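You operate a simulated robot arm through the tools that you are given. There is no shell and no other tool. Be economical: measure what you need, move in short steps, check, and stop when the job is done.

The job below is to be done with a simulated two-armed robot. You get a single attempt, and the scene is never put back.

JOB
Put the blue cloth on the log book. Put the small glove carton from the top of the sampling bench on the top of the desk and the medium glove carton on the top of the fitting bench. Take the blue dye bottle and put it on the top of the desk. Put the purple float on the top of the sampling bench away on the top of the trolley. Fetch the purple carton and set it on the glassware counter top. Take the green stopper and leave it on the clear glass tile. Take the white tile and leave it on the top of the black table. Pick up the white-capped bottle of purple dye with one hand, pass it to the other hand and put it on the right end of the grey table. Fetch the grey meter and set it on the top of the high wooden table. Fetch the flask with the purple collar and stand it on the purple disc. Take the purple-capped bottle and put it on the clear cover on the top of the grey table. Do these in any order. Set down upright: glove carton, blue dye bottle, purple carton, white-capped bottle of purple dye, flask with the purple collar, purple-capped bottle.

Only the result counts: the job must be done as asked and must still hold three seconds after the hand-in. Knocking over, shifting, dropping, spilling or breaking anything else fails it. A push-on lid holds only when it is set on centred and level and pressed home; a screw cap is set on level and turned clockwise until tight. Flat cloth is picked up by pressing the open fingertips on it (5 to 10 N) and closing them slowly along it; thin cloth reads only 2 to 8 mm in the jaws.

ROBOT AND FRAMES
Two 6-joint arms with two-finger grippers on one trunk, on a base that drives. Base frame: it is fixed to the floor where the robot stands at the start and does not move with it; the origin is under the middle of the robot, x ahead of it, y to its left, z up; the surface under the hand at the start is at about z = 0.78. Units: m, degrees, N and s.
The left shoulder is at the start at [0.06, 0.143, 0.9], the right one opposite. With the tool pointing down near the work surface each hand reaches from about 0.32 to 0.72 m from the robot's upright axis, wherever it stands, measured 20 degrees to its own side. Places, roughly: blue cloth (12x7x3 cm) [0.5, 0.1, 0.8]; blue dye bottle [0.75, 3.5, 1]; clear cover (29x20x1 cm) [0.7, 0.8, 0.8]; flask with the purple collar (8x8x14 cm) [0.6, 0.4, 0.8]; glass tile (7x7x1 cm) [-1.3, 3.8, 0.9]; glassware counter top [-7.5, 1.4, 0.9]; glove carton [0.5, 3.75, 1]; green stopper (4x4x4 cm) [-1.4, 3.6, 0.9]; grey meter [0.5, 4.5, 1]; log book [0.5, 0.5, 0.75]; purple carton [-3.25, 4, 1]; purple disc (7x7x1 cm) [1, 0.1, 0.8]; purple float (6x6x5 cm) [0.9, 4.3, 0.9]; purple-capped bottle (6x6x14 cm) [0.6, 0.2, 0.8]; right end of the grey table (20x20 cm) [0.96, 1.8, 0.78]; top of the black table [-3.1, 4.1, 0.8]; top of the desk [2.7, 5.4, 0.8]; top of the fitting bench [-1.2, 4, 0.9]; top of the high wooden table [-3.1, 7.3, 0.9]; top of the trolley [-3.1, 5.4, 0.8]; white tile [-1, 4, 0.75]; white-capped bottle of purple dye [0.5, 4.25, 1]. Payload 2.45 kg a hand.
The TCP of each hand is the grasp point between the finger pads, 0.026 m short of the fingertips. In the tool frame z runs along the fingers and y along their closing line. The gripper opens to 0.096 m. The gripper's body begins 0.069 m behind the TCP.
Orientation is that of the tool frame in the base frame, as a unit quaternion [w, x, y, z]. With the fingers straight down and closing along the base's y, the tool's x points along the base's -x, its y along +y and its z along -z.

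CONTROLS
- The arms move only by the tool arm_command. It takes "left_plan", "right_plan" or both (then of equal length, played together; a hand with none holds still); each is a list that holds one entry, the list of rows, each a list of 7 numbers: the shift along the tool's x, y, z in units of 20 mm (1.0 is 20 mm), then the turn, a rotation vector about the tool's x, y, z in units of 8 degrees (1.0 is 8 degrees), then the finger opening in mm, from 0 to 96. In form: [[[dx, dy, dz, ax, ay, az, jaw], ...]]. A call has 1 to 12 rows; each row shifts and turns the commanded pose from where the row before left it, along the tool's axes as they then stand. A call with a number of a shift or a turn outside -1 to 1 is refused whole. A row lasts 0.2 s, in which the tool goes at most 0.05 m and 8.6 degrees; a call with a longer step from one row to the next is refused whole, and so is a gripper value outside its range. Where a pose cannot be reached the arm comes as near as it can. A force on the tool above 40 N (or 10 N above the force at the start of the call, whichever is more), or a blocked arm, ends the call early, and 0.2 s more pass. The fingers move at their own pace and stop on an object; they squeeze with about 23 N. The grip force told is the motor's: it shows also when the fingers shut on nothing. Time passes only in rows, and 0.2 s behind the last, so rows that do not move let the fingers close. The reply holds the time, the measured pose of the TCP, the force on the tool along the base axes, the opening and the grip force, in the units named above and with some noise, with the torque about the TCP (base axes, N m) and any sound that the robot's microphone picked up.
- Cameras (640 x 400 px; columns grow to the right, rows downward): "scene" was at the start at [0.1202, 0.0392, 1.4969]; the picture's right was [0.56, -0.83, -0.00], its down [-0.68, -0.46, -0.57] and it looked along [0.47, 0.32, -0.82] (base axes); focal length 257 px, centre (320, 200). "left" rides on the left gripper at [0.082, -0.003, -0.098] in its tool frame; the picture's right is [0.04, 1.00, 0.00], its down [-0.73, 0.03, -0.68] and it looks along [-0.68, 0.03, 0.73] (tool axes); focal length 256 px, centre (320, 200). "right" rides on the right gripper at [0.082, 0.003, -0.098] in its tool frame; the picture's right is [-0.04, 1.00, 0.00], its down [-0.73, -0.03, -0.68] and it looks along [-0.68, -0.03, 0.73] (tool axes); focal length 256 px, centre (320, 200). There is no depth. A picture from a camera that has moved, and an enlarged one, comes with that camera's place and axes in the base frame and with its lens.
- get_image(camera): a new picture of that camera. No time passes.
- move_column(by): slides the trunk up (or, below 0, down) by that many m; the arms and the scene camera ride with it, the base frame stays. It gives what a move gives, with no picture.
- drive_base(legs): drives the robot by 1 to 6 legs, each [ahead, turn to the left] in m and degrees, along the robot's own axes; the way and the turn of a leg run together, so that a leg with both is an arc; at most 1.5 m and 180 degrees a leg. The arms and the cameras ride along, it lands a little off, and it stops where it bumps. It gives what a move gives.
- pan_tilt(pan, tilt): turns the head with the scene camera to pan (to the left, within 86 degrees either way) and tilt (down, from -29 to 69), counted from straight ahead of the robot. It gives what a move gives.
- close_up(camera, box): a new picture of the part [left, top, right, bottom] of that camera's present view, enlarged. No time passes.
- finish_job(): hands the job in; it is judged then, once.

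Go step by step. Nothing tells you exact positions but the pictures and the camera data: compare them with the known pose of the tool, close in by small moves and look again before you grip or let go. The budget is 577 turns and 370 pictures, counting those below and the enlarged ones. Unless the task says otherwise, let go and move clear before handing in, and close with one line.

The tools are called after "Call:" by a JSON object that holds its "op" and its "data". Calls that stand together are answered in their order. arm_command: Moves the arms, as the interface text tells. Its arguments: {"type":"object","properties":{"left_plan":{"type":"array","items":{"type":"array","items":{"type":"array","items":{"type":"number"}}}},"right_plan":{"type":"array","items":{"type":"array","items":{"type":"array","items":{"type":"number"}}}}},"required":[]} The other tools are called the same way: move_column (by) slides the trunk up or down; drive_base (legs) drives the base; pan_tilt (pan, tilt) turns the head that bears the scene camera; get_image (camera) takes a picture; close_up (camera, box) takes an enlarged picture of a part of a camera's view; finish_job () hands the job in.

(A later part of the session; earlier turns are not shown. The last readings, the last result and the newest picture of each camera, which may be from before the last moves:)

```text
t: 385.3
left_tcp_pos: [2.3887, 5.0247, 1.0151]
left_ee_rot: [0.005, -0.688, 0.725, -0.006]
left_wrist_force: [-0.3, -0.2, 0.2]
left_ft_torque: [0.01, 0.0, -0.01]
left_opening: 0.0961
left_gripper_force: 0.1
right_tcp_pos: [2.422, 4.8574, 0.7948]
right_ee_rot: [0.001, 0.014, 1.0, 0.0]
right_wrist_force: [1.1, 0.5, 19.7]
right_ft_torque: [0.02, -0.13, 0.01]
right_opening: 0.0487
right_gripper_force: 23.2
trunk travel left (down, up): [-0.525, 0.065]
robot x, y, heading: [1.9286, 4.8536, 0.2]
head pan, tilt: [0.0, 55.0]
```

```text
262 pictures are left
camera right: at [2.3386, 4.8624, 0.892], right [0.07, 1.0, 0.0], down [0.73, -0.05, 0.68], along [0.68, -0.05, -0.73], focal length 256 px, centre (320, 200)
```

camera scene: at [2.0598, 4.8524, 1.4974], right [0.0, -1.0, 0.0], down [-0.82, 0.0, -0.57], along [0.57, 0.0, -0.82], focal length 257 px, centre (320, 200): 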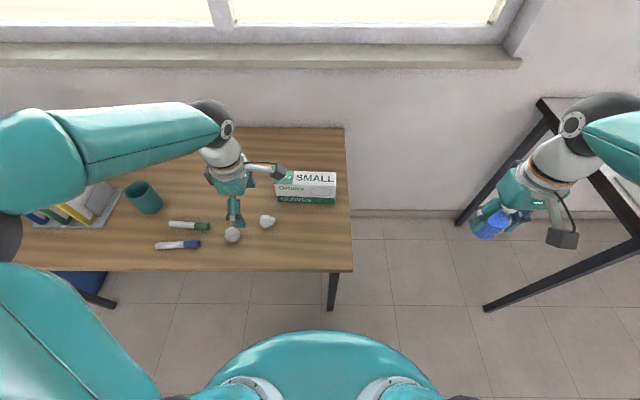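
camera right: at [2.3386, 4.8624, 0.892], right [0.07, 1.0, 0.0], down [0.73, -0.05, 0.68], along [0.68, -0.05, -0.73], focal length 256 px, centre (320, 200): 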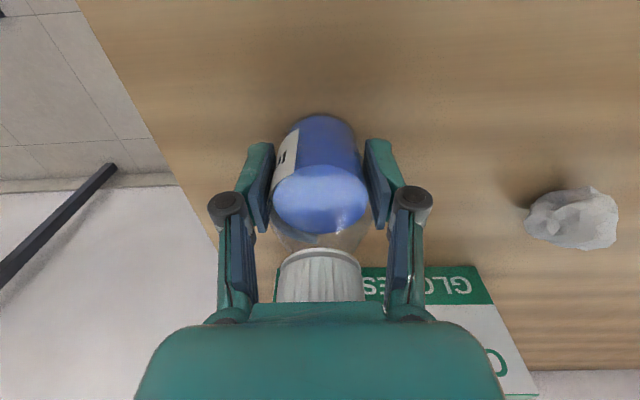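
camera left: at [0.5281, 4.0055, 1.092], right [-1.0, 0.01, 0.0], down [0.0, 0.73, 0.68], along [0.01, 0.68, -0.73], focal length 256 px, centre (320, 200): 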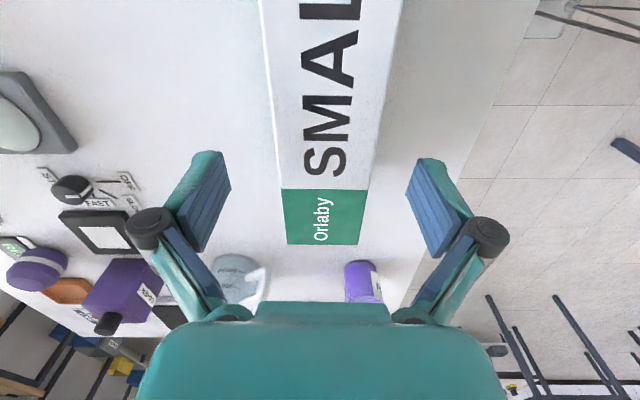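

Call:
{"op": "arm_command", "data": {"right_plan": [[[0, 0, -0.15, 0, 0, 0, 49], [0, 0, 0, 0, 0, 0, 60], [0, 0, 0, 0, 0, 0, 80], [0, 0, 0, 0, 0, 0, 90], [0, 0, -0.5, 0, 0, 0, 90], [0, 0, -1, 0, 0, 0, 90], [0, 0, -1, 0, 0, 0, 90], [0, 0, -1, 0, 0, 0, 90], [0, 0, -1, 0, 0, 0, 90], [0, 0, -1, 0, 0, 0, 90], [0, 0, -1, 0, 0, 0, 90], [0, 0, -1, 0, 0, 0, 90]]]}}

Call:
{"op": "arm_command", "data": {"right_plan": [[[0.5, -1, -1, 0, 0, 0, 96], [0.5, -1, -1, 0, 0, 0, 96], [0.5, -1, -1, 0, 0, 0, 96], [0.5, -1, -1, 0, 0, 0, 96], [0.5, -1, -1, 0, 0, 0, 96], [0.5, -1, -1, 0, 0, 0, 96], [0.5, -1, -1, 0, 0, 0, 96], [0.5, -1, -1, 0, 0, 0, 96]]]}}

Call:
{"op": "get_image", "data": {"camera": "scene"}}

```text
t: 387.9
left_tcp_pos: [2.3903, 5.0252, 1.0128]
left_ee_rot: [0.005, -0.689, 0.724, -0.006]
left_wrist_force: [-0.2, -1.1, -0.1]
left_ft_torque: [0.03, -0.03, 0.0]
left_opening: 0.0961
left_gripper_force: 0.0
right_tcp_pos: [2.42, 4.8577, 0.9468]
right_ee_rot: [0.0, 0.014, 1.0, -0.001]
right_wrist_force: [0.5, -0.4, 0.7]
right_ft_torque: [0.03, 0.01, -0.02]
right_opening: 0.0903
right_gripper_force: 0.0
trunk travel left (down, up): [-0.525, 0.065]
robot x, y, heading: [1.9288, 4.8533, 0.1]
head pan, tilt: [0.0, 55.0]
```

```text
t: 389.7
left_tcp_pos: [2.3895, 5.0257, 1.0162]
left_ee_rot: [0.005, -0.689, 0.725, -0.006]
left_wrist_force: [-0.3, -0.8, 0.5]
left_ft_torque: [-0.03, 0.0, 0.0]
left_opening: 0.096
left_gripper_force: 0.1
right_tcp_pos: [2.3356, 4.698, 1.1077]
right_ee_rot: [0.0, 0.014, 1.0, -0.001]
right_wrist_force: [0.1, -0.3, -1.0]
right_ft_torque: [0.03, -0.02, 0.02]
right_opening: 0.096
right_gripper_force: 0.1
trunk travel left (down, up): [-0.525, 0.065]
robot x, y, heading: [1.9225, 4.8545, 0.1]
head pan, tilt: [0.0, 55.0]
```

```text
261 pictures are left
camera scene: at [2.0598, 4.8518, 1.4974], right [0.0, -1.0, 0.0], down [-0.82, 0.0, -0.57], along [0.57, 0.0, -0.82], focal length 257 px, centre (320, 200)
```

scene: 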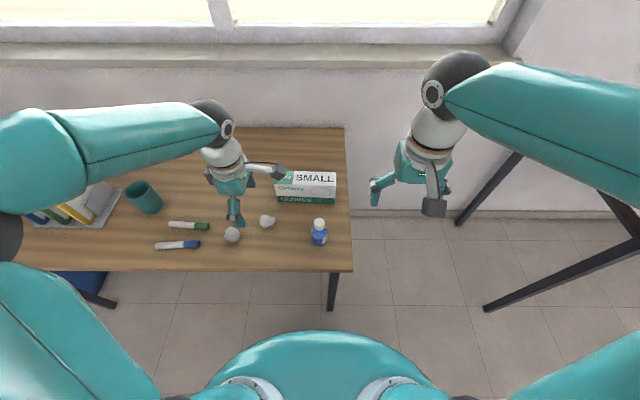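

Both stand on the desk. The gap north of the sampling bench seems wide enough, so I go to the bench's north side, where the purple bottle, meter and float are within reach.

Call:
{"op": "drive_base", "data": {"legs": [[-0.3, 0], [0, 45]]}}

Call:
{"op": "drive_base", "data": {"legs": [[0, 45], [0.22, 0]]}}

Call:
{"op": "pan_tilt", "data": {"pan": 75, "tilt": 40}}

Call:
{"op": "get_image", "data": {"camera": "scene"}}

```text
t: 394.1
left_tcp_pos: [1.829, 5.3017, 1.0137]
left_ee_rot: [-0.006, 0.915, -0.403, 0.004]
left_wrist_force: [-0.1, -0.1, 0.0]
left_ft_torque: [0.01, 0.03, 0.01]
left_opening: 0.0959
left_gripper_force: 0.0
right_tcp_pos: [2.0221, 5.0346, 1.1072]
right_ee_rot: [0.0, -0.372, 0.928, -0.001]
right_wrist_force: [-0.1, 0.3, 0.6]
right_ft_torque: [0.01, -0.01, -0.02]
right_opening: 0.0963
right_gripper_force: 0.0
trunk travel left (down, up): [-0.525, 0.065]
robot x, y, heading: [1.6479, 4.8263, 45.2]
head pan, tilt: [0.0, 55.0]
```

```text
t: 398.1
left_tcp_pos: [1.4419, 5.5141, 1.0139]
left_ee_rot: [-0.008, 1.0, -0.023, 0.001]
left_wrist_force: [-1.3, -0.8, -0.1]
left_ft_torque: [-0.01, 0.0, 0.03]
left_opening: 0.0959
left_gripper_force: 0.2
right_tcp_pos: [1.767, 5.4609, 1.1069]
right_ee_rot: [0.001, -0.699, 0.716, -0.001]
right_wrist_force: [-0.2, 0.1, 0.0]
right_ft_torque: [-0.03, -0.05, -0.01]
right_opening: 0.0959
right_gripper_force: 0.0
trunk travel left (down, up): [-0.525, 0.065]
robot x, y, heading: [1.6689, 5.0487, 90.2]
head pan, tilt: [0.0, 55.0]
```

```text
t: 399.6
left_tcp_pos: [1.4424, 5.5129, 1.0145]
left_ee_rot: [-0.008, 1.0, -0.024, 0.001]
left_wrist_force: [-0.6, -0.6, -0.9]
left_ft_torque: [0.0, -0.02, 0.0]
left_opening: 0.0961
left_gripper_force: 0.1
right_tcp_pos: [1.7684, 5.4609, 1.1084]
right_ee_rot: [0.0, -0.699, 0.715, 0.0]
right_wrist_force: [0.1, 0.2, -0.3]
right_ft_torque: [0.0, 0.01, 0.0]
right_opening: 0.0961
right_gripper_force: 0.1
trunk travel left (down, up): [-0.525, 0.065]
robot x, y, heading: [1.6681, 5.0496, 90.0]
head pan, tilt: [75.0, 40.0]
```

```text
260 pictures are left
camera scene: at [1.5856, 5.1331, 1.518], right [0.26, 0.97, 0.0], down [0.62, -0.17, -0.77], along [-0.74, 0.2, -0.64], focal length 257 px, centre (320, 200)
```

scene: 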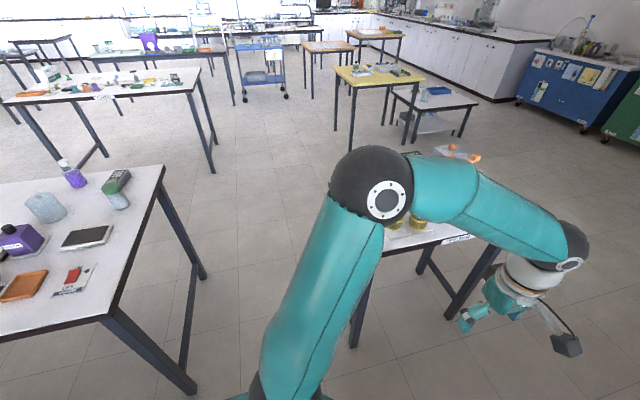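

The gap is about 0.75 m wide, centred at y 5.05, and I am on that line. I turn west and pass in.

Call:
{"op": "drive_base", "data": {"legs": [[0, 45]]}}

Call:
{"op": "drive_base", "data": {"legs": [[0, 45]]}}

Call:
{"op": "pan_tilt", "data": {"pan": 0, "tilt": 50}}

Call:
{"op": "get_image", "data": {"camera": "scene"}}

```text
t: 402.3
left_tcp_pos: [1.1809, 5.2163, 1.0144]
left_ee_rot: [-0.008, 0.931, 0.364, -0.002]
left_wrist_force: [-0.4, -0.3, -0.9]
left_ft_torque: [0.01, -0.03, 0.01]
left_opening: 0.0961
left_gripper_force: 0.1
right_tcp_pos: [1.4473, 5.4096, 1.1063]
right_ee_rot: [0.0, 0.92, -0.391, 0.0]
right_wrist_force: [0.3, 0.3, -0.2]
right_ft_torque: [-0.01, 0.0, -0.01]
right_opening: 0.0961
right_gripper_force: 0.0
trunk travel left (down, up): [-0.525, 0.065]
robot x, y, heading: [1.6889, 5.0779, 135.1]
head pan, tilt: [75.0, 40.0]
```

```text
t: 405.0
left_tcp_pos: [1.2296, 4.8122, 1.0158]
left_ee_rot: [-0.007, 0.72, 0.694, -0.005]
left_wrist_force: [0.2, 0.8, -0.5]
left_ft_torque: [-0.04, 0.01, -0.05]
left_opening: 0.0959
left_gripper_force: 0.0
right_tcp_pos: [1.2784, 5.1399, 1.1082]
right_ee_rot: [-0.001, 1.0, -0.007, 0.0]
right_wrist_force: [-0.2, 0.5, 0.2]
right_ft_torque: [0.0, 0.01, 0.01]
right_opening: 0.0961
right_gripper_force: 0.1
trunk travel left (down, up): [-0.525, 0.065]
robot x, y, heading: [1.6873, 5.1043, 179.9]
head pan, tilt: [75.0, 40.0]
```

```text
t: 406.5
left_tcp_pos: [1.2286, 4.8136, 1.017]
left_ee_rot: [-0.006, 0.72, 0.694, -0.005]
left_wrist_force: [0.4, 0.0, -0.3]
left_ft_torque: [0.0, -0.02, -0.02]
left_opening: 0.0959
left_gripper_force: 0.0
right_tcp_pos: [1.279, 5.14, 1.1089]
right_ee_rot: [-0.001, 1.0, -0.006, 0.0]
right_wrist_force: [-0.7, 0.5, 0.8]
right_ft_torque: [0.02, 0.0, -0.03]
right_opening: 0.0961
right_gripper_force: 0.1
trunk travel left (down, up): [-0.525, 0.065]
robot x, y, heading: [1.6902, 5.104, 180.0]
head pan, tilt: [0.0, 50.0]
```

```text
259 pictures are left
camera scene: at [1.5511, 5.1052, 1.5039], right [0.0, 1.0, 0.0], down [0.77, 0.0, -0.64], along [-0.64, 0.0, -0.77], focal length 257 px, centre (320, 200)
```

scene: 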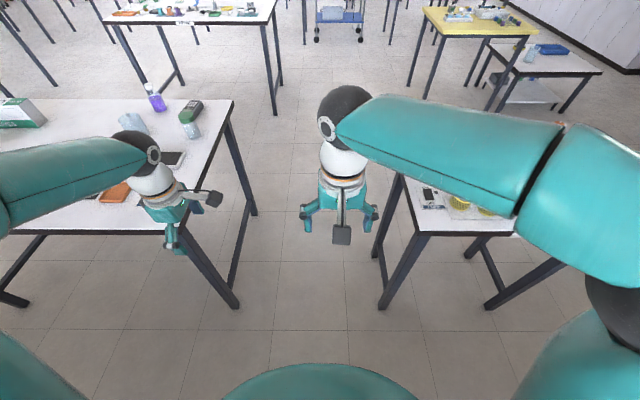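

Call:
{"op": "drive_base", "data": {"legs": [[0, 2.5], [0.97, 0]]}}

Call:
{"op": "move_column", "data": {"by": 0.06}}

Call:
{"op": "arm_command", "data": {"left_plan": [[[0, 0, -1, 0, 0, 0, 96], [0, 0, -1, 0, 0, 0, 96], [0, 0, -1, 0, 0, 0, 96], [0, 0, -1, 0, 0, 0, 96]]]}}

Call:
{"op": "drive_base", "data": {"legs": [[0, 43]]}}

Call:
{"op": "drive_base", "data": {"legs": [[0, 45]]}}

Call:
{"op": "get_image", "data": {"camera": "scene"}}

```text
t: 412.0
left_tcp_pos: [0.2712, 4.759, 1.0159]
left_ee_rot: [-0.007, 0.707, 0.707, -0.005]
left_wrist_force: [-0.5, -0.1, 0.3]
left_ft_torque: [0.04, 0.01, 0.01]
left_opening: 0.0961
left_gripper_force: 0.0
right_tcp_pos: [0.3097, 5.0864, 1.1082]
right_ee_rot: [0.0, 1.0, 0.012, 0.0]
right_wrist_force: [0.4, 0.4, -0.4]
right_ft_torque: [-0.02, -0.06, -0.02]
right_opening: 0.096
right_gripper_force: 0.1
trunk travel left (down, up): [-0.525, 0.065]
robot x, y, heading: [0.7192, 5.0685, -177.8]
head pan, tilt: [0.0, 50.0]
```

```text
t: 413.0
left_tcp_pos: [0.2723, 4.7588, 1.0774]
left_ee_rot: [-0.006, 0.707, 0.707, -0.005]
left_wrist_force: [0.0, -0.3, 0.5]
left_ft_torque: [-0.04, -0.03, 0.0]
left_opening: 0.0962
left_gripper_force: 0.1
right_tcp_pos: [0.3083, 5.087, 1.1691]
right_ee_rot: [-0.001, 1.0, 0.011, 0.0]
right_wrist_force: [0.6, 0.6, -0.5]
right_ft_torque: [-0.02, -0.06, 0.01]
right_opening: 0.0958
right_gripper_force: 0.0
trunk travel left (down, up): [-0.585, 0.005]
robot x, y, heading: [0.7218, 5.0715, -177.9]
head pan, tilt: [0.0, 50.0]
```

```text
t: 414.0
left_tcp_pos: [0.272, 4.7574, 1.1572]
left_ee_rot: [-0.006, 0.706, 0.708, -0.005]
left_wrist_force: [0.4, -0.8, -0.1]
left_ft_torque: [-0.02, 0.02, 0.0]
left_opening: 0.0958
left_gripper_force: 0.0
right_tcp_pos: [0.3104, 5.0875, 1.169]
right_ee_rot: [-0.002, 1.0, 0.011, 0.0]
right_wrist_force: [0.4, -1.1, -0.1]
right_ft_torque: [0.0, 0.03, 0.0]
right_opening: 0.0959
right_gripper_force: 0.0
trunk travel left (down, up): [-0.585, 0.005]
robot x, y, heading: [0.7197, 5.0709, -177.9]
head pan, tilt: [0.0, 50.0]
```

```text
t: 416.4
left_tcp_pos: [0.5695, 4.5529, 1.1585]
left_ee_rot: [-0.006, 0.445, 0.896, -0.005]
left_wrist_force: [0.6, -0.1, -0.3]
left_ft_torque: [0.05, 0.09, 0.01]
left_opening: 0.096
left_gripper_force: 0.1
right_tcp_pos: [0.4008, 4.8359, 1.1708]
right_ee_rot: [-0.002, 0.944, 0.331, -0.002]
right_wrist_force: [1.3, -0.3, 0.6]
right_ft_torque: [0.06, 0.1, -0.02]
right_opening: 0.0959
right_gripper_force: 0.1
trunk travel left (down, up): [-0.585, 0.005]
robot x, y, heading: [0.7242, 5.0871, -144.1]
head pan, tilt: [0.0, 50.0]
stopped in leg 1: the robot was blocked; the commanded pose is now the measured one
```

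```text
t: 417.2
left_tcp_pos: [0.569, 4.5536, 1.1577]
left_ee_rot: [-0.004, 0.443, 0.896, -0.005]
left_wrist_force: [0.7, -0.9, -0.2]
left_ft_torque: [-0.02, 0.02, 0.0]
left_opening: 0.0959
left_gripper_force: 0.1
right_tcp_pos: [0.3976, 4.8357, 1.1718]
right_ee_rot: [0.0, 0.943, 0.331, -0.001]
right_wrist_force: [0.5, -0.2, 0.9]
right_ft_torque: [0.01, 0.0, 0.04]
right_opening: 0.096
right_gripper_force: 0.1
trunk travel left (down, up): [-0.585, 0.005]
robot x, y, heading: [0.7247, 5.0859, -143.8]
head pan, tilt: [0.0, 50.0]
stopped in leg 1: the robot was blocked; the commanded pose is now the measured one
```

```text
258 pictures are left
camera scene: at [0.6128, 5.0025, 1.5638], right [-0.59, 0.81, 0.0], down [0.62, 0.45, -0.64], along [-0.52, -0.38, -0.77], focal length 257 px, centre (320, 200)
```

scene: 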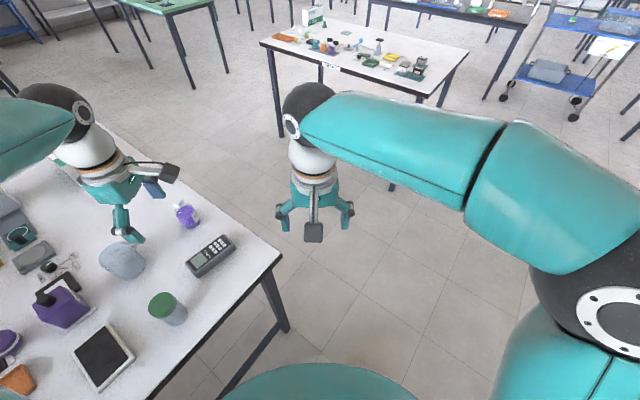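

The rear of the base meets the small table here, so I go back to heading west and use the roomy west side instead.

Call:
{"op": "drive_base", "data": {"legs": [[0, -37], [0.8, 0]]}}

Call:
{"op": "drive_base", "data": {"legs": [[0, 45]]}}

Call:
{"op": "drive_base", "data": {"legs": [[0, 45], [0.6, 0]]}}

Call:
{"op": "pan_tilt", "data": {"pan": 60, "tilt": 50}}

Call:
{"op": "get_image", "data": {"camera": "scene"}}

```text
t: 423.5
left_tcp_pos: [-0.5212, 4.7599, 1.1588]
left_ee_rot: [-0.006, 0.703, 0.711, -0.004]
left_wrist_force: [0.1, -0.1, -0.3]
left_ft_torque: [0.0, 0.02, 0.0]
left_opening: 0.0962
left_gripper_force: 0.0
right_tcp_pos: [-0.4905, 5.0901, 1.1718]
right_ee_rot: [0.0, 1.0, 0.018, -0.001]
right_wrist_force: [0.0, -1.1, -0.9]
right_ft_torque: [0.02, -0.01, 0.0]
right_opening: 0.0962
right_gripper_force: 0.1
trunk travel left (down, up): [-0.585, 0.005]
robot x, y, heading: [-0.0808, 5.0965, 179.8]
head pan, tilt: [0.0, 50.0]
```

```text
t: 426.3
left_tcp_pos: [-0.148, 4.5445, 1.1589]
left_ee_rot: [-0.005, 0.372, 0.928, -0.006]
left_wrist_force: [-0.5, -0.1, 0.6]
left_ft_torque: [0.02, -0.01, -0.01]
left_opening: 0.096
left_gripper_force: 0.1
right_tcp_pos: [-0.3613, 4.7983, 1.1703]
right_ee_rot: [0.001, 0.914, 0.405, 0.0]
right_wrist_force: [-0.1, -0.4, 0.1]
right_ft_torque: [0.02, -0.04, 0.01]
right_opening: 0.0958
right_gripper_force: 0.1
trunk travel left (down, up): [-0.585, 0.005]
robot x, y, heading: [-0.1024, 5.1204, -135.4]
head pan, tilt: [0.0, 50.0]
```

```text
t: 432.0
left_tcp_pos: [0.2678, 4.0823, 1.1595]
left_ee_rot: [-0.002, -0.011, 1.0, -0.007]
left_wrist_force: [1.2, -0.2, -0.2]
left_ft_torque: [0.01, 0.01, -0.02]
left_opening: 0.0961
left_gripper_force: 0.1
right_tcp_pos: [-0.061, 4.112, 1.1733]
right_ee_rot: [0.001, 0.691, 0.723, 0.0]
right_wrist_force: [0.5, -0.9, 0.2]
right_ft_torque: [-0.01, -0.02, -0.01]
right_opening: 0.0964
right_gripper_force: 0.1
trunk travel left (down, up): [-0.585, 0.005]
robot x, y, heading: [-0.108, 4.5214, -90.4]
head pan, tilt: [0.0, 50.0]
```

```text
t: 433.3
left_tcp_pos: [0.2686, 4.084, 1.1606]
left_ee_rot: [-0.001, -0.011, 1.0, -0.007]
left_wrist_force: [0.5, -0.2, -0.5]
left_ft_torque: [0.02, 0.02, 0.01]
left_opening: 0.0959
left_gripper_force: 0.2
right_tcp_pos: [-0.0609, 4.1113, 1.172]
right_ee_rot: [0.001, 0.691, 0.722, -0.001]
right_wrist_force: [0.0, 0.3, -0.3]
right_ft_torque: [0.0, -0.01, 0.01]
right_opening: 0.0957
right_gripper_force: 0.0
trunk travel left (down, up): [-0.585, 0.005]
robot x, y, heading: [-0.1056, 4.5189, -90.5]
head pan, tilt: [60.0, 50.0]
```

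```text
257 pictures are left
camera scene: at [-0.0421, 4.4215, 1.5639], right [-0.5, -0.86, 0.0], down [-0.66, 0.39, -0.64], along [0.55, -0.32, -0.77], focal length 257 px, centre (320, 200)
```

scene: 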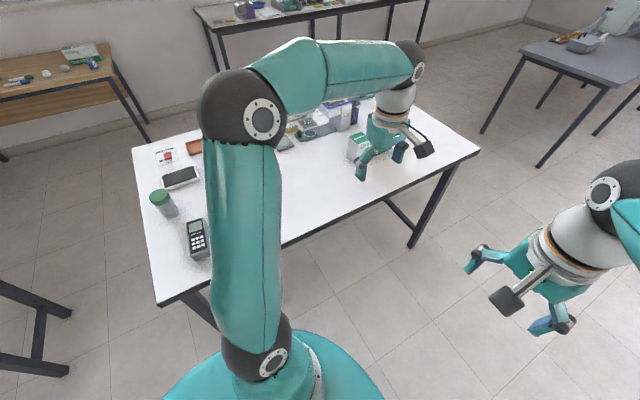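

Call:
{"op": "drive_base", "data": {"legs": [[0, 45]]}}

Call:
{"op": "drive_base", "data": {"legs": [[0, 45.5], [0.12, 0]]}}

Call:
{"op": "pan_tilt", "data": {"pan": 0, "tilt": 55}}

Call:
{"op": "get_image", "data": {"camera": "scene"}}

Call:
{"op": "get_image", "data": {"camera": "right"}}

```text
t: 436.0
left_tcp_pos: [0.4685, 4.4754, 1.1594]
left_ee_rot: [0.002, -0.391, 0.921, -0.007]
left_wrist_force: [0.0, 0.0, 0.1]
left_ft_torque: [0.01, 0.0, -0.01]
left_opening: 0.0959
left_gripper_force: 0.1
right_tcp_pos: [0.2148, 4.2642, 1.1733]
right_ee_rot: [0.001, 0.364, 0.931, -0.001]
right_wrist_force: [-0.2, -0.5, 0.0]
right_ft_torque: [-0.07, -0.04, 0.01]
right_opening: 0.0959
right_gripper_force: 0.1
trunk travel left (down, up): [-0.585, 0.005]
robot x, y, heading: [-0.1328, 4.5028, -45.8]
head pan, tilt: [60.0, 50.0]
```

```text
t: 439.6
left_tcp_pos: [0.4278, 4.91, 1.16]
left_ee_rot: [-0.005, 0.715, -0.699, 0.007]
left_wrist_force: [-1.0, 1.9, 0.2]
left_ft_torque: [-0.07, -0.04, 0.01]
left_opening: 0.096
left_gripper_force: 0.1
right_tcp_pos: [0.3993, 4.5798, 1.1729]
right_ee_rot: [0.001, -0.023, 1.0, -0.001]
right_wrist_force: [-0.2, 1.0, -0.2]
right_ft_torque: [-0.02, 0.0, -0.01]
right_opening: 0.096
right_gripper_force: 0.1
trunk travel left (down, up): [-0.585, 0.005]
robot x, y, heading: [-0.0089, 4.4772, -1.1]
head pan, tilt: [60.0, 50.0]
```

```text
t: 440.9
left_tcp_pos: [0.4294, 4.9072, 1.1606]
left_ee_rot: [-0.004, 0.715, -0.699, 0.006]
left_wrist_force: [0.0, -0.5, -0.9]
left_ft_torque: [-0.04, 0.0, 0.01]
left_opening: 0.0959
left_gripper_force: 0.1
right_tcp_pos: [0.3996, 4.5782, 1.1734]
right_ee_rot: [0.001, -0.023, 1.0, 0.0]
right_wrist_force: [0.1, 0.5, -0.1]
right_ft_torque: [-0.01, 0.01, -0.02]
right_opening: 0.0959
right_gripper_force: 0.1
trunk travel left (down, up): [-0.585, 0.005]
robot x, y, heading: [-0.0117, 4.4746, -0.9]
head pan, tilt: [0.0, 55.0]
```

```text
256 pictures are left
camera scene: at [0.1225, 4.4732, 1.5574], right [-0.01, -1.0, 0.0], down [-0.82, 0.01, -0.57], along [0.57, -0.01, -0.82], focal length 257 px, centre (320, 200)
```

scene: 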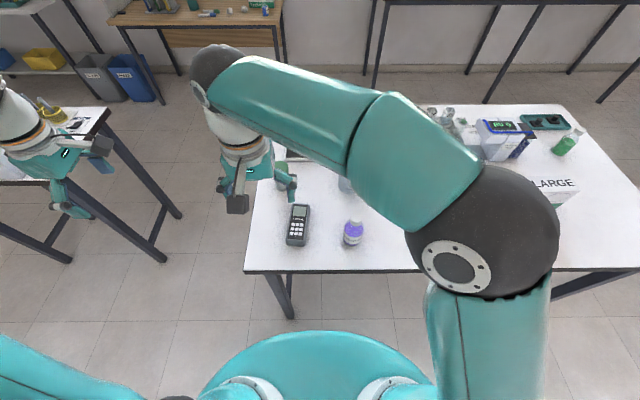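

```text
255 pictures are left
camera right: at [0.318, 4.5774, 1.2705], right [-0.01, 1.0, 0.0], down [0.73, 0.0, 0.68], along [0.68, 0.0, -0.73], focal length 256 px, centre (320, 200)
```

right: 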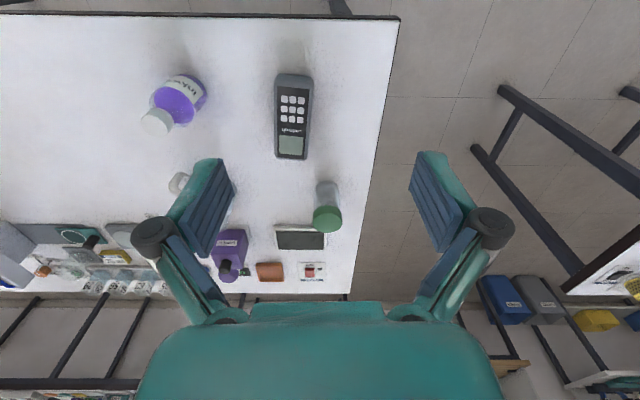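

The purple bottle is near (0.464, 4.369). I move the right hand over it and go down.

Call:
{"op": "arm_command", "data": {"right_plan": [[[-0.243, -0.962, 0, 0, 0, 0, 96], [-0.243, -0.962, 0, 0, 0, 0, 96], [-0.243, -0.962, 0, 0, 0, 0, 96], [-0.243, -0.962, 0, 0, 0, 0, 96], [-0.243, -0.962, 0, 0, 0, 0, 96], [-0.243, -0.962, 0, 0, 0, 0, 96], [-0.243, -0.962, 0, 0, 0, 0, 96], [-0.243, -0.962, 0, 0, 0, 0, 96], [-0.243, -0.962, 0, 0, 0, 0, 96], [-0.243, -0.962, 0, 0, 0, 0, 96], [-0.243, -0.962, 0, 0, 0, 0, 96], [0, 0, 1, 0, 0, 0, 96]]]}}

Call:
{"op": "arm_command", "data": {"right_plan": [[[0, 0, 1, 0, 0, 0, 96], [0, 0, 1, 0, 0, 0, 96], [0, 0, 1, 0, 0, 0, 96], [0, 0, 1, 0, 0, 0, 96], [0, 0, 1, 0, 0, 0, 96], [0, 0, 1, 0, 0, 0, 96], [0, 0, 1, 0, 0, 0, 96], [0, 0, 1, 0, 0, 0, 96], [0, 0, 0, 0, 0, 0, 96]]]}}

Call:
{"op": "get_image", "data": {"camera": "right"}}

```text
t: 443.5
left_tcp_pos: [0.4289, 4.908, 1.1594]
left_ee_rot: [-0.004, 0.715, -0.699, 0.006]
left_wrist_force: [0.4, -0.5, 0.0]
left_ft_torque: [0.01, 0.03, 0.03]
left_opening: 0.0963
left_gripper_force: 0.0
right_tcp_pos: [0.4646, 4.3696, 1.1537]
right_ee_rot: [0.0, -0.023, 1.0, 0.0]
right_wrist_force: [-0.6, 0.6, 0.0]
right_ft_torque: [-0.02, -0.02, 0.0]
right_opening: 0.096
right_gripper_force: 0.0
trunk travel left (down, up): [-0.585, 0.005]
robot x, y, heading: [-0.0088, 4.4754, -0.9]
head pan, tilt: [0.0, 55.0]
```

```text
t: 445.5
left_tcp_pos: [0.4288, 4.9068, 1.161]
left_ee_rot: [-0.004, 0.715, -0.699, 0.005]
left_wrist_force: [-0.4, 0.4, -0.1]
left_ft_torque: [0.01, -0.02, -0.04]
left_opening: 0.0957
left_gripper_force: 0.1
right_tcp_pos: [0.4645, 4.3682, 0.9937]
right_ee_rot: [0.001, -0.024, 1.0, 0.001]
right_wrist_force: [-0.4, 0.1, 0.2]
right_ft_torque: [0.0, 0.01, 0.02]
right_opening: 0.096
right_gripper_force: 0.0
trunk travel left (down, up): [-0.585, 0.005]
robot x, y, heading: [-0.0084, 4.4799, -1.0]
head pan, tilt: [0.0, 55.0]
```

```text
254 pictures are left
camera right: at [0.3813, 4.3688, 1.0901], right [-0.01, 1.0, 0.0], down [0.73, 0.0, 0.68], along [0.68, 0.0, -0.73], focal length 256 px, centre (320, 200)
```

right: 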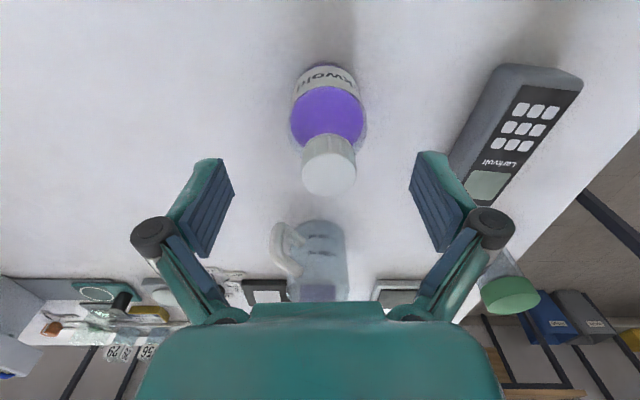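

Centred. For the hand-over I will grip the white cap from above with the right hand, so the left can take the body from the side. I go down to the cap.

Call:
{"op": "arm_command", "data": {"right_plan": [[[0, 0.2, 0.7, 0, 0, 0, 96], [0, 0, 0.7, 0, 0, 0, 96], [0, 0, 0.6, 0, 0, 0, 96], [0, 0, 0, 0, 0, 0, 96]]]}}

Call:
{"op": "get_image", "data": {"camera": "right"}}

```text
t: 446.5
left_tcp_pos: [0.4286, 4.9072, 1.1606]
left_ee_rot: [-0.005, 0.715, -0.699, 0.005]
left_wrist_force: [0.1, -0.8, 0.3]
left_ft_torque: [-0.01, 0.02, -0.02]
left_opening: 0.0961
left_gripper_force: 0.1
right_tcp_pos: [0.4643, 4.3736, 0.9536]
right_ee_rot: [0.001, -0.023, 1.0, 0.0]
right_wrist_force: [0.7, 0.7, -0.3]
right_ft_torque: [-0.01, 0.03, 0.0]
right_opening: 0.0961
right_gripper_force: 0.1
trunk travel left (down, up): [-0.585, 0.005]
robot x, y, heading: [-0.0128, 4.4789, -1.1]
head pan, tilt: [0.0, 55.0]
```

```text
253 pictures are left
camera right: at [0.381, 4.3726, 1.0503], right [-0.01, 1.0, 0.0], down [0.73, 0.0, 0.68], along [0.68, 0.0, -0.73], focal length 256 px, centre (320, 200)
```

right: 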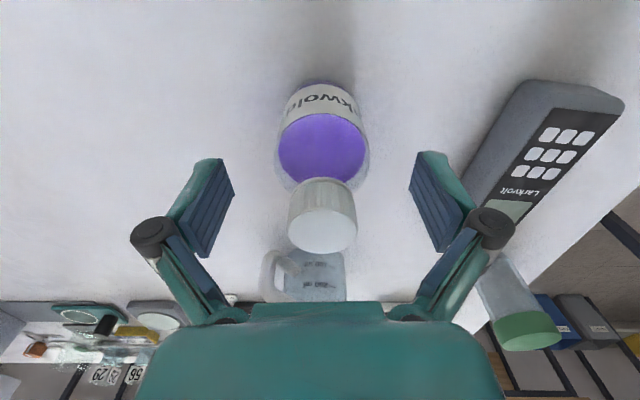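

Call:
{"op": "arm_command", "data": {"right_plan": [[[0, 0, -0.1, 0, 0, 0, 60], [0, 0, 0, 0, 0, 0, 35], [0, 0, 0, 0, 0, 0, 15], [0, 0, 0, 0, 0, 0, 15], [0, 0, 0, 0, 0, 0, 15], [0, 0, -0.5, 0, 0, 0, 15], [0, 0, -0.5, 0, 0, 0, 15], [0, 0, 0, 0, 0, 0, 15]]]}}

Call:
{"op": "get_image", "data": {"camera": "right"}}

```text
t: 448.3
left_tcp_pos: [0.4282, 4.907, 1.1609]
left_ee_rot: [-0.004, 0.715, -0.699, 0.006]
left_wrist_force: [0.3, 0.5, 0.4]
left_ft_torque: [0.0, -0.02, -0.04]
left_opening: 0.0962
left_gripper_force: 0.1
right_tcp_pos: [0.4632, 4.3733, 0.9757]
right_ee_rot: [-0.001, -0.023, 1.0, 0.0]
right_wrist_force: [-0.4, 0.0, -1.8]
right_ft_torque: [0.03, 0.0, -0.01]
right_opening: 0.029
right_gripper_force: 22.6
trunk travel left (down, up): [-0.585, 0.005]
robot x, y, heading: [-0.0107, 4.4804, -0.6]
head pan, tilt: [0.0, 55.0]
```

```text
252 pictures are left
camera right: at [0.381, 4.3728, 1.0727], right [-0.01, 1.0, 0.0], down [0.73, 0.0, 0.68], along [0.68, 0.0, -0.73], focal length 256 px, centre (320, 200)
```

right: 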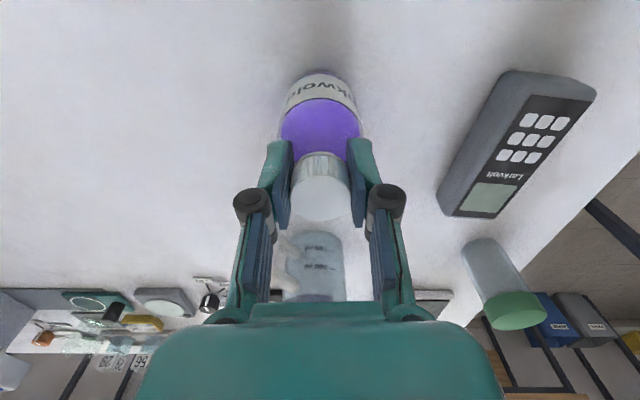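

The cap is gripped. I lift the bottle with the right hand while turning the left hand for a side grip.

Call:
{"op": "arm_command", "data": {"right_plan": [[[0, 0, -1, 0, 0, 0, 15], [0, 0, -1, 0, 0, 0, 15], [0, 0, -1, 0, 0, 0, 15], [0, 0, -1, 0, 0, 0, 15], [0, 0, -1, 0, 0, 0, 15], [0, 0, -1, 0, 0, 0, 15], [0, 0, -1, 0, 0, 0, 15], [0, 0, -1, 0, 0, 0, 15], [0, 0, -1, 0, 0, 0, 15], [0, 0, -1, 0, 0, 0, 15], [0, 0, -1, 0, 0, 0, 15], [0, 0, -0.2, 0, 0, 0, 15]]], "left_plan": [[[0, 0, 0, 0, 0, 1, 96], [0, 0, 0, 0, 0, 1, 96], [0, 0, 0, 0, 0, 1, 96], [0, 0, 0, 0, 0, 1, 96], [0, 0, 0, 0, 0, 1, 96], [0, 0, 0, 0, 0, 1, 96], [0, 0, 0, 0, 0, 1, 96], [0, 0, 0, 0, 0, 1, 96], [0, 0, 0, 0, 0, 1, 96], [0, 0, 0, 0, 0, 1, 96], [0, 0, 0, 0, 0, 1, 96], [0, 0, 0, 0, 0, 0.3, 96]]]}}

Call:
{"op": "arm_command", "data": {"right_plan": [[[0.5, 0.7, 0, 0, 0, 0, 15], [0.5, 0.7, 0, 0, 0, 0, 15], [0.5, 0.7, 0, 0, 0, 0, 15], [0, 0.7, 0, 0, 0, 0, 15], [0, 0.7, 0, 0, 0, 0, 15], [0, 0.7, 0, 0, 0, 0, 15], [0, 0.7, 0, 0, 0, 0, 15], [0, 0.5, 0, 0, 0, 0, 15], [0, 0, 0, 0, 0, 0, 15], [0, 0, 0, 0, 0, 0, 15], [0, 0, 0, 0, 0, 0, 15], [0, 0, 0, 0, 0, 0, 15]]], "left_plan": [[[0, 0, 0, 0, 0, 1, 96], [0, 0, 0, 0, 0, 1, 96], [0, 0, 0, 0, 0, 1, 96], [0, 0, 0, 0, 0, 1, 96], [0, 0, 0, 0, 0, 1, 96], [0, 0, 0, 0, 0, 1, 96], [0, 0, 0, 0, 0, 1, 96], [0, 0, 0, 0, 0, 1, 96], [0, 0, 0, 0, 0, 1, 96], [0, 0, 0, 0, 0, 1, 96], [0, 0, 0, 0, 0, 1, 96], [0, 0, 0, 0, 0, 0.3, 96]]]}}

```text
t: 450.9
left_tcp_pos: [0.4284, 4.9076, 1.1608]
left_ee_rot: [0.008, -0.007, 1.0, -0.001]
left_wrist_force: [0.2, 0.2, -0.4]
left_ft_torque: [0.01, 0.0, 0.0]
left_opening: 0.0957
left_gripper_force: 0.1
right_tcp_pos: [0.4643, 4.3736, 1.199]
right_ee_rot: [0.0, -0.023, 1.0, 0.0]
right_wrist_force: [0.9, -0.7, -1.2]
right_ft_torque: [0.03, 0.03, 0.02]
right_opening: 0.0291
right_gripper_force: 22.5
trunk travel left (down, up): [-0.585, 0.005]
robot x, y, heading: [-0.0091, 4.4771, -1.0]
head pan, tilt: [0.0, 55.0]
```

```text
t: 453.5
left_tcp_pos: [0.4285, 4.907, 1.1601]
left_ee_rot: [0.006, 0.705, 0.709, 0.004]
left_wrist_force: [0.4, -0.4, 0.4]
left_ft_torque: [0.03, -0.02, 0.0]
left_opening: 0.096
left_gripper_force: 0.0
right_tcp_pos: [0.4297, 4.4799, 1.199]
right_ee_rot: [-0.001, -0.022, 1.0, 0.0]
right_wrist_force: [0.5, -0.3, -0.9]
right_ft_torque: [-0.03, 0.04, -0.04]
right_opening: 0.029
right_gripper_force: 23.3
trunk travel left (down, up): [-0.585, 0.005]
robot x, y, heading: [-0.0078, 4.4755, -0.8]
head pan, tilt: [0.0, 55.0]
```

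The left hand turned fine. Now I turn the right hand 90 degrees and tilt the left to 45 degrees.

Call:
{"op": "arm_command", "data": {"right_plan": [[[0, 0, 0, 0, 0, -1, 15], [0, 0, 0, 0, 0, -1, 15], [0, 0, 0, 0, 0, -1, 15], [0, 0, 0, 0, 0, -1, 15], [0, 0, 0, 0, 0, -1, 15], [0, 0, 0, 0, 0, -1, 15], [0, 0, 0, 0, 0, -1, 15], [0, 0, 0, 0, 0, -1, 15], [0, 0, 0, 0, 0, -1, 15], [0, 0, 0, 0, 0, -1, 15], [0, 0, 0, 0, 0, -1, 15], [0, 0, 0, 0, 0, 0, 15]]], "left_plan": [[[0, 0, 0, 0, -0.94, 0, 96], [0, 0, 0, 0, -0.94, 0, 96], [0, 0, 0, 0, -0.94, 0, 96], [0, 0, 0, 0, -0.94, 0, 96], [0, 0, 0, 0, -0.94, 0, 96], [0, 0, 0, 0, -0.94, 0, 96], [-0.2, 0, -0.7, 0, 0, 0, 96], [-0.2, 0, -0.7, 0, 0, 0, 96], [0, 0, -0.7, 0, 0, 0, 96], [0, 0, 0, 0, 0, 0, 96], [0, 0, 0, 0, 0, 0, 96], [0, 0, 0, 0, 0, 0, 96]]]}}

Call:
{"op": "get_image", "data": {"camera": "scene"}}

```text
t: 456.1
left_tcp_pos: [0.4266, 4.9209, 1.1868]
left_ee_rot: [0.278, 0.652, 0.654, -0.265]
left_wrist_force: [0.5, 0.1, 0.2]
left_ft_torque: [0.01, 0.02, 0.03]
left_opening: 0.0957
left_gripper_force: 0.0
left hand out of reach, approached as far as the arm can: row 9
right_tcp_pos: [0.4295, 4.4798, 1.1984]
right_ee_rot: [0.0, 0.712, -0.703, 0.0]
right_wrist_force: [0.2, -0.4, -0.9]
right_ft_torque: [-0.01, 0.0, 0.01]
right_opening: 0.0289
right_gripper_force: 23.2
trunk travel left (down, up): [-0.585, 0.005]
robot x, y, heading: [-0.0106, 4.4785, -0.9]
head pan, tilt: [0.0, 55.0]
```

```text
251 pictures are left
camera scene: at [0.123, 4.4734, 1.5573], right [-0.02, -1.0, 0.0], down [-0.82, 0.01, -0.57], along [0.57, -0.01, -0.82], focal length 257 px, centre (320, 200)
```

scene: 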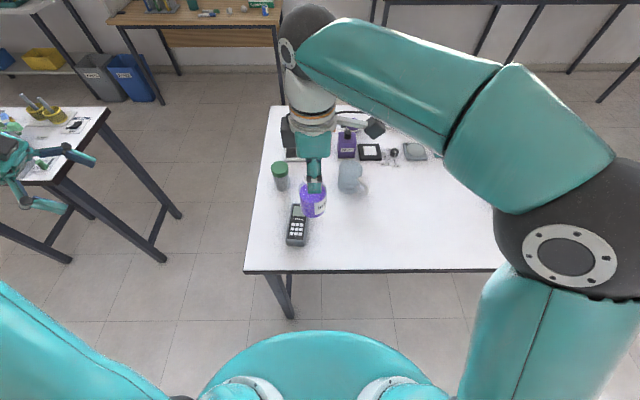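

Orientation is right. I bring the left hand to a pre-grip point beside the bottle.

Call:
{"op": "arm_command", "data": {"left_plan": [[[-0.975, 0, 0.788, 0, 0, 0, 96], [-0.975, 0, 0.788, 0, 0, 0, 96], [-0.975, 0, 0.788, 0, 0, 0, 96], [-0.975, 0, 0.788, 0, 0, 0, 96], [-0.975, 0, 0.788, 0, 0, 0, 96], [-0.975, 0, 0.788, 0, 0, 0, 96], [-0.975, 0, 0.788, 0, 0, 0, 96], [-0.975, 0, 0.788, 0, 0, 0, 96], [-0.975, 0, 0.788, 0, 0, 0, 96], [-0.975, 0, 0.788, 0, 0, 0, 96], [-0.975, 0, 0.788, 0, 0, 0, 96], [-0.975, 0, 0.788, 0, 0, 0, 96]]]}}

Call:
{"op": "get_image", "data": {"camera": "scene"}}

Call:
{"op": "get_image", "data": {"camera": "left"}}

```text
t: 458.7
left_tcp_pos: [0.4291, 4.6225, 1.2211]
left_ee_rot: [0.278, 0.651, 0.654, -0.265]
left_wrist_force: [0.2, -0.8, 1.0]
left_ft_torque: [-0.01, 0.01, 0.03]
left_opening: 0.096
left_gripper_force: 0.0
right_tcp_pos: [0.4298, 4.479, 1.1988]
right_ee_rot: [0.0, 0.711, -0.703, 0.0]
right_wrist_force: [1.1, -0.3, -2.5]
right_ft_torque: [0.01, 0.03, 0.02]
right_opening: 0.029
right_gripper_force: 23.3
trunk travel left (down, up): [-0.585, 0.005]
robot x, y, heading: [-0.0119, 4.4792, -0.7]
head pan, tilt: [0.0, 55.0]
```

```text
250 pictures are left
camera scene: at [0.1229, 4.4726, 1.5573], right [-0.02, -1.0, 0.0], down [-0.82, 0.01, -0.57], along [0.57, -0.01, -0.82], focal length 257 px, centre (320, 200)
```

scene: 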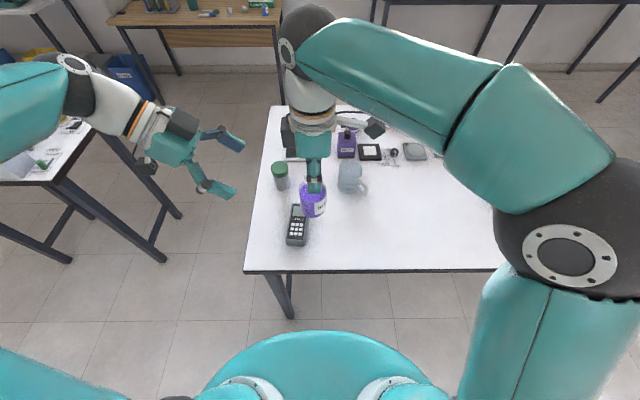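

```text
249 pictures are left
camera left: at [0.4237, 4.7488, 1.2321], right [1.0, 0.04, -0.01], down [0.01, -0.03, 1.0], along [0.04, -1.0, -0.04], focal length 256 px, centre (320, 200)
```

left: 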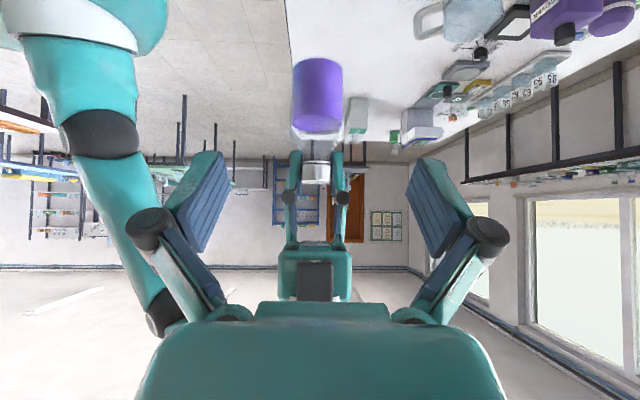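

The bottle hangs with its bottom near z 1.077. I align and advance the left hand part of the way.

Call:
{"op": "arm_command", "data": {"left_plan": [[[-0.78, 0.07, 0, 0, 0, 0, 96], [-0.78, 0.07, 0, 0, 0, 0, 96], [0, 0, 0.9, 0, 0, 0, 96], [0, 0, 0.9, 0, 0, 0, 96], [0, 0, 0.9, 0, 0, 0, 96], [0, 0, 0.9, 0, 0, 0, 96], [0, 0, 0.9, 0, 0, 0, 96], [0, 0, 0, 0, 0, 0, 96]]]}}

Call:
{"op": "get_image", "data": {"camera": "left"}}

Call:
{"op": "close_up", "data": {"camera": "scene", "box": [200, 90, 400, 230]}}

```text
t: 460.5
left_tcp_pos: [0.431, 4.5348, 1.1783]
left_ee_rot: [0.278, 0.651, 0.654, -0.265]
left_wrist_force: [0.9, 0.1, -0.4]
left_ft_torque: [0.01, -0.02, -0.02]
left_opening: 0.0958
left_gripper_force: 0.0
right_tcp_pos: [0.4293, 4.4792, 1.1993]
right_ee_rot: [0.0, 0.711, -0.703, 0.001]
right_wrist_force: [-0.3, 0.2, -1.6]
right_ft_torque: [0.01, 0.03, 0.03]
right_opening: 0.0289
right_gripper_force: 22.9
trunk travel left (down, up): [-0.585, 0.005]
robot x, y, heading: [-0.0131, 4.4764, -0.6]
head pan, tilt: [0.0, 55.0]
```

```text
248 pictures are left
camera left: at [0.4273, 4.6627, 1.1892], right [1.0, 0.04, -0.01], down [0.02, -0.03, 1.0], along [0.04, -1.0, -0.03], focal length 256 px, centre (320, 200)
```

left: 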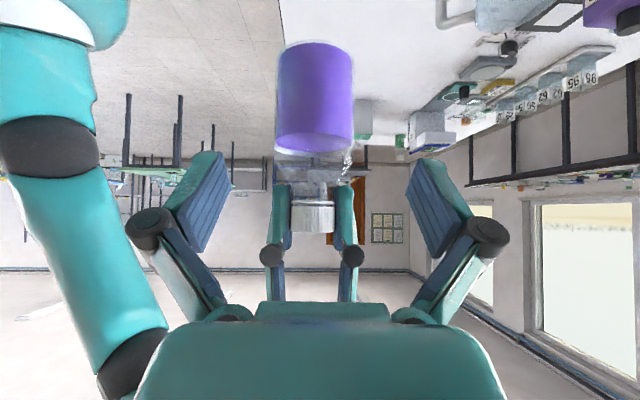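

```text
2.86 times, centred on (300, 160) of scene
camera zoom: at [0.1227, 4.4735, 1.5574], right [-0.02, -1.0, 0.0], down [-0.82, 0.01, -0.57], along [0.57, -0.01, -0.82], focal length 735 px, centre (377, 314)
```

zoom: 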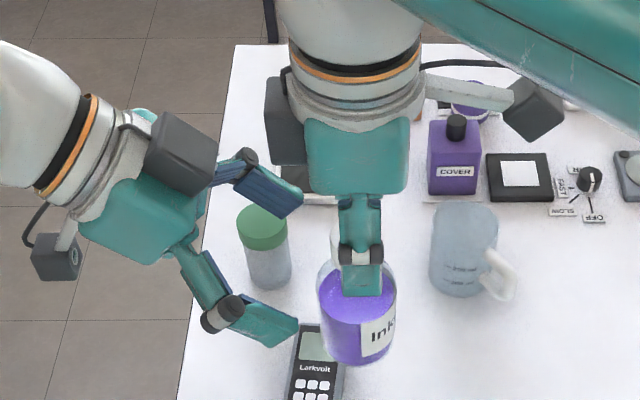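

The left wrist's side box would come too near the right fingers at 45 degrees. I flatten the left tool to about 33 degrees and aim slightly higher on the body, then advance.

Call:
{"op": "arm_command", "data": {"left_plan": [[[0, 0, 0, 0, -0.75, 0, 96], [0, 0, 0, 0, -0.75, 0, 96], [0.42, 0, 0, 0, 0, 0, 96], [0, 0, 0.9, 0, 0, 0, 96], [0, 0, 0.9, 0, 0, 0, 96], [0, 0, 0, 0, 0, 0, 96]]]}}

Call:
{"op": "get_image", "data": {"camera": "left"}}

Call:
{"op": "close_up", "data": {"camera": "scene", "box": [200, 90, 400, 230]}}

```text
t: 461.9
left_tcp_pos: [0.4331, 4.5098, 1.1511]
left_ee_rot: [0.344, 0.62, 0.622, -0.332]
left_wrist_force: [-0.3, 0.4, 0.2]
left_ft_torque: [-0.04, 0.02, 0.02]
left_opening: 0.0962
left_gripper_force: 0.1
right_tcp_pos: [0.4287, 4.4799, 1.2005]
right_ee_rot: [-0.001, 0.711, -0.704, 0.001]
right_wrist_force: [-0.1, 1.0, -2.5]
right_ft_torque: [-0.05, 0.02, 0.01]
right_opening: 0.0289
right_gripper_force: 22.8
trunk travel left (down, up): [-0.585, 0.005]
robot x, y, heading: [-0.0138, 4.4716, -0.7]
head pan, tilt: [0.0, 55.0]
```

```text
246 pictures are left
camera left: at [0.4289, 4.6366, 1.1363], right [1.0, 0.03, -0.02], down [0.01, 0.17, 0.98], along [0.03, -0.98, 0.17], focal length 256 px, centre (320, 200)
```

left: 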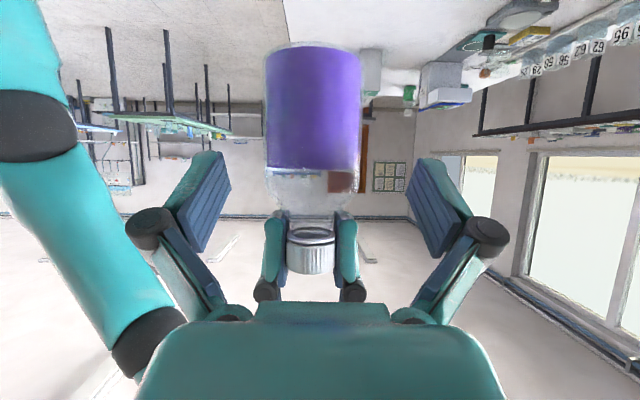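

```text
2.86 times, centred on (300, 160) of scene
camera zoom: at [0.1227, 4.4733, 1.5574], right [-0.02, -1.0, 0.0], down [-0.82, 0.01, -0.57], along [0.57, -0.01, -0.82], focal length 735 px, centre (377, 314)
```

zoom: 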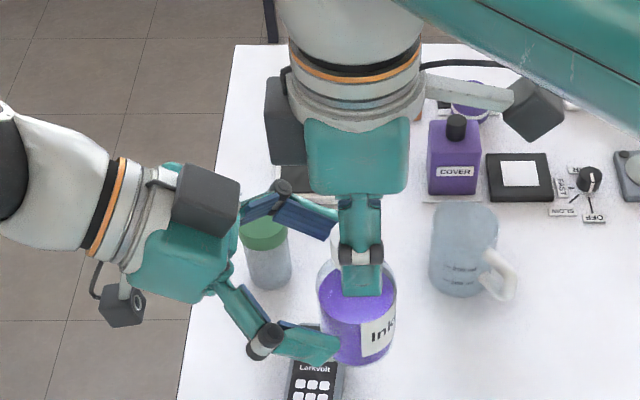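

Call:
{"op": "arm_command", "data": {"left_plan": [[[0, 0, 0.6, 0, 0, 0, 96], [0, 0, 0.6, 0, 0, 0, 96], [0, 0, 0.6, 0, 0, 0, 96], [0, 0, 0, 0, 0, 0, 96]]]}}

Call:
{"op": "get_image", "data": {"camera": "left"}}

Call:
{"op": "close_up", "data": {"camera": "scene", "box": [200, 90, 400, 230]}}

```text
t: 462.9
left_tcp_pos: [0.433, 4.4793, 1.1332]
left_ee_rot: [0.344, 0.621, 0.621, -0.332]
left_wrist_force: [0.7, 0.1, -0.7]
left_ft_torque: [0.0, 0.02, -0.01]
left_opening: 0.0959
left_gripper_force: 0.1
right_tcp_pos: [0.4289, 4.48, 1.1998]
right_ee_rot: [0.0, 0.711, -0.704, 0.0]
right_wrist_force: [0.8, 0.1, -1.0]
right_ft_torque: [-0.02, 0.0, 0.03]
right_opening: 0.0289
right_gripper_force: 23.4
trunk travel left (down, up): [-0.585, 0.005]
robot x, y, heading: [-0.0105, 4.48, -1.0]
head pan, tilt: [0.0, 55.0]
```

```text
244 pictures are left
camera left: at [0.4292, 4.6063, 1.1172], right [1.0, 0.03, -0.02], down [0.01, 0.17, 0.98], along [0.03, -0.98, 0.17], focal length 256 px, centre (320, 200)
```

left: 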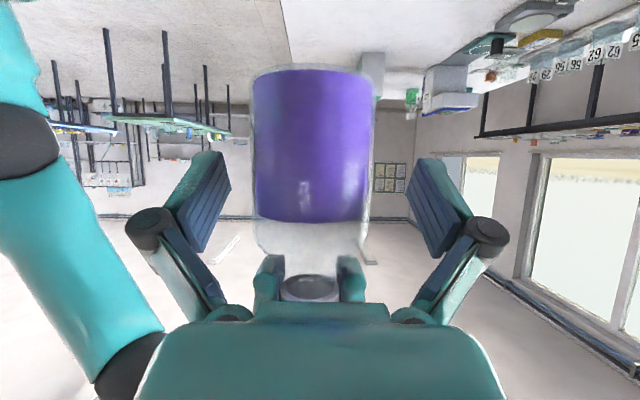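

```text
2.86 times, centred on (300, 160) of scene
camera zoom: at [0.1228, 4.4734, 1.5573], right [-0.02, -1.0, 0.0], down [-0.82, 0.01, -0.57], along [0.57, -0.01, -0.82], focal length 735 px, centre (377, 314)
```

zoom: 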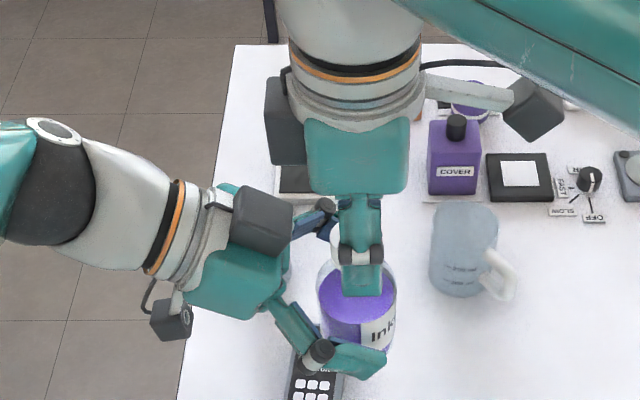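

The body is between the left fingers. I close the left hand.

Call:
{"op": "arm_command", "data": {"left_plan": [[[0, -0.2, 0, 0, 0, 0, 75], [0, 0, 0, 0, 0, 0, 55], [0, 0, 0, 0, 0, 0, 40], [0, 0, 0, 0, 0, 0, 30], [0, 0, 0, 0, 0, 0, 30]]]}}

Call:
{"op": "get_image", "data": {"camera": "left"}}

```text
t: 464.1
left_tcp_pos: [0.4298, 4.4801, 1.1334]
left_ee_rot: [0.344, 0.621, 0.621, -0.332]
left_wrist_force: [-2.2, 1.1, 2.5]
left_ft_torque: [-0.03, 0.0, 0.02]
left_opening: 0.0531
left_gripper_force: 23.1
right_tcp_pos: [0.4303, 4.48, 1.1983]
right_ee_rot: [-0.001, 0.71, -0.704, 0.001]
right_wrist_force: [2.5, -1.4, -4.7]
right_ft_torque: [-0.07, -0.08, -0.01]
right_opening: 0.0286
right_gripper_force: 22.4
trunk travel left (down, up): [-0.585, 0.005]
robot x, y, heading: [-0.0118, 4.479, -1.0]
head pan, tilt: [0.0, 55.0]
```

```text
242 pictures are left
camera left: at [0.4253, 4.6065, 1.1174], right [1.0, 0.03, -0.02], down [0.01, 0.17, 0.98], along [0.03, -0.98, 0.17], focal length 256 px, centre (320, 200)
```

left: 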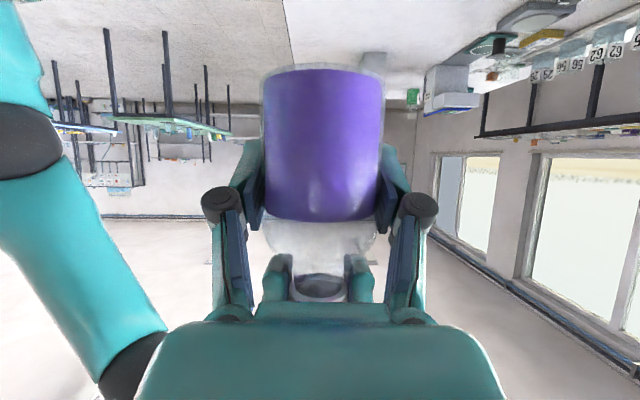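

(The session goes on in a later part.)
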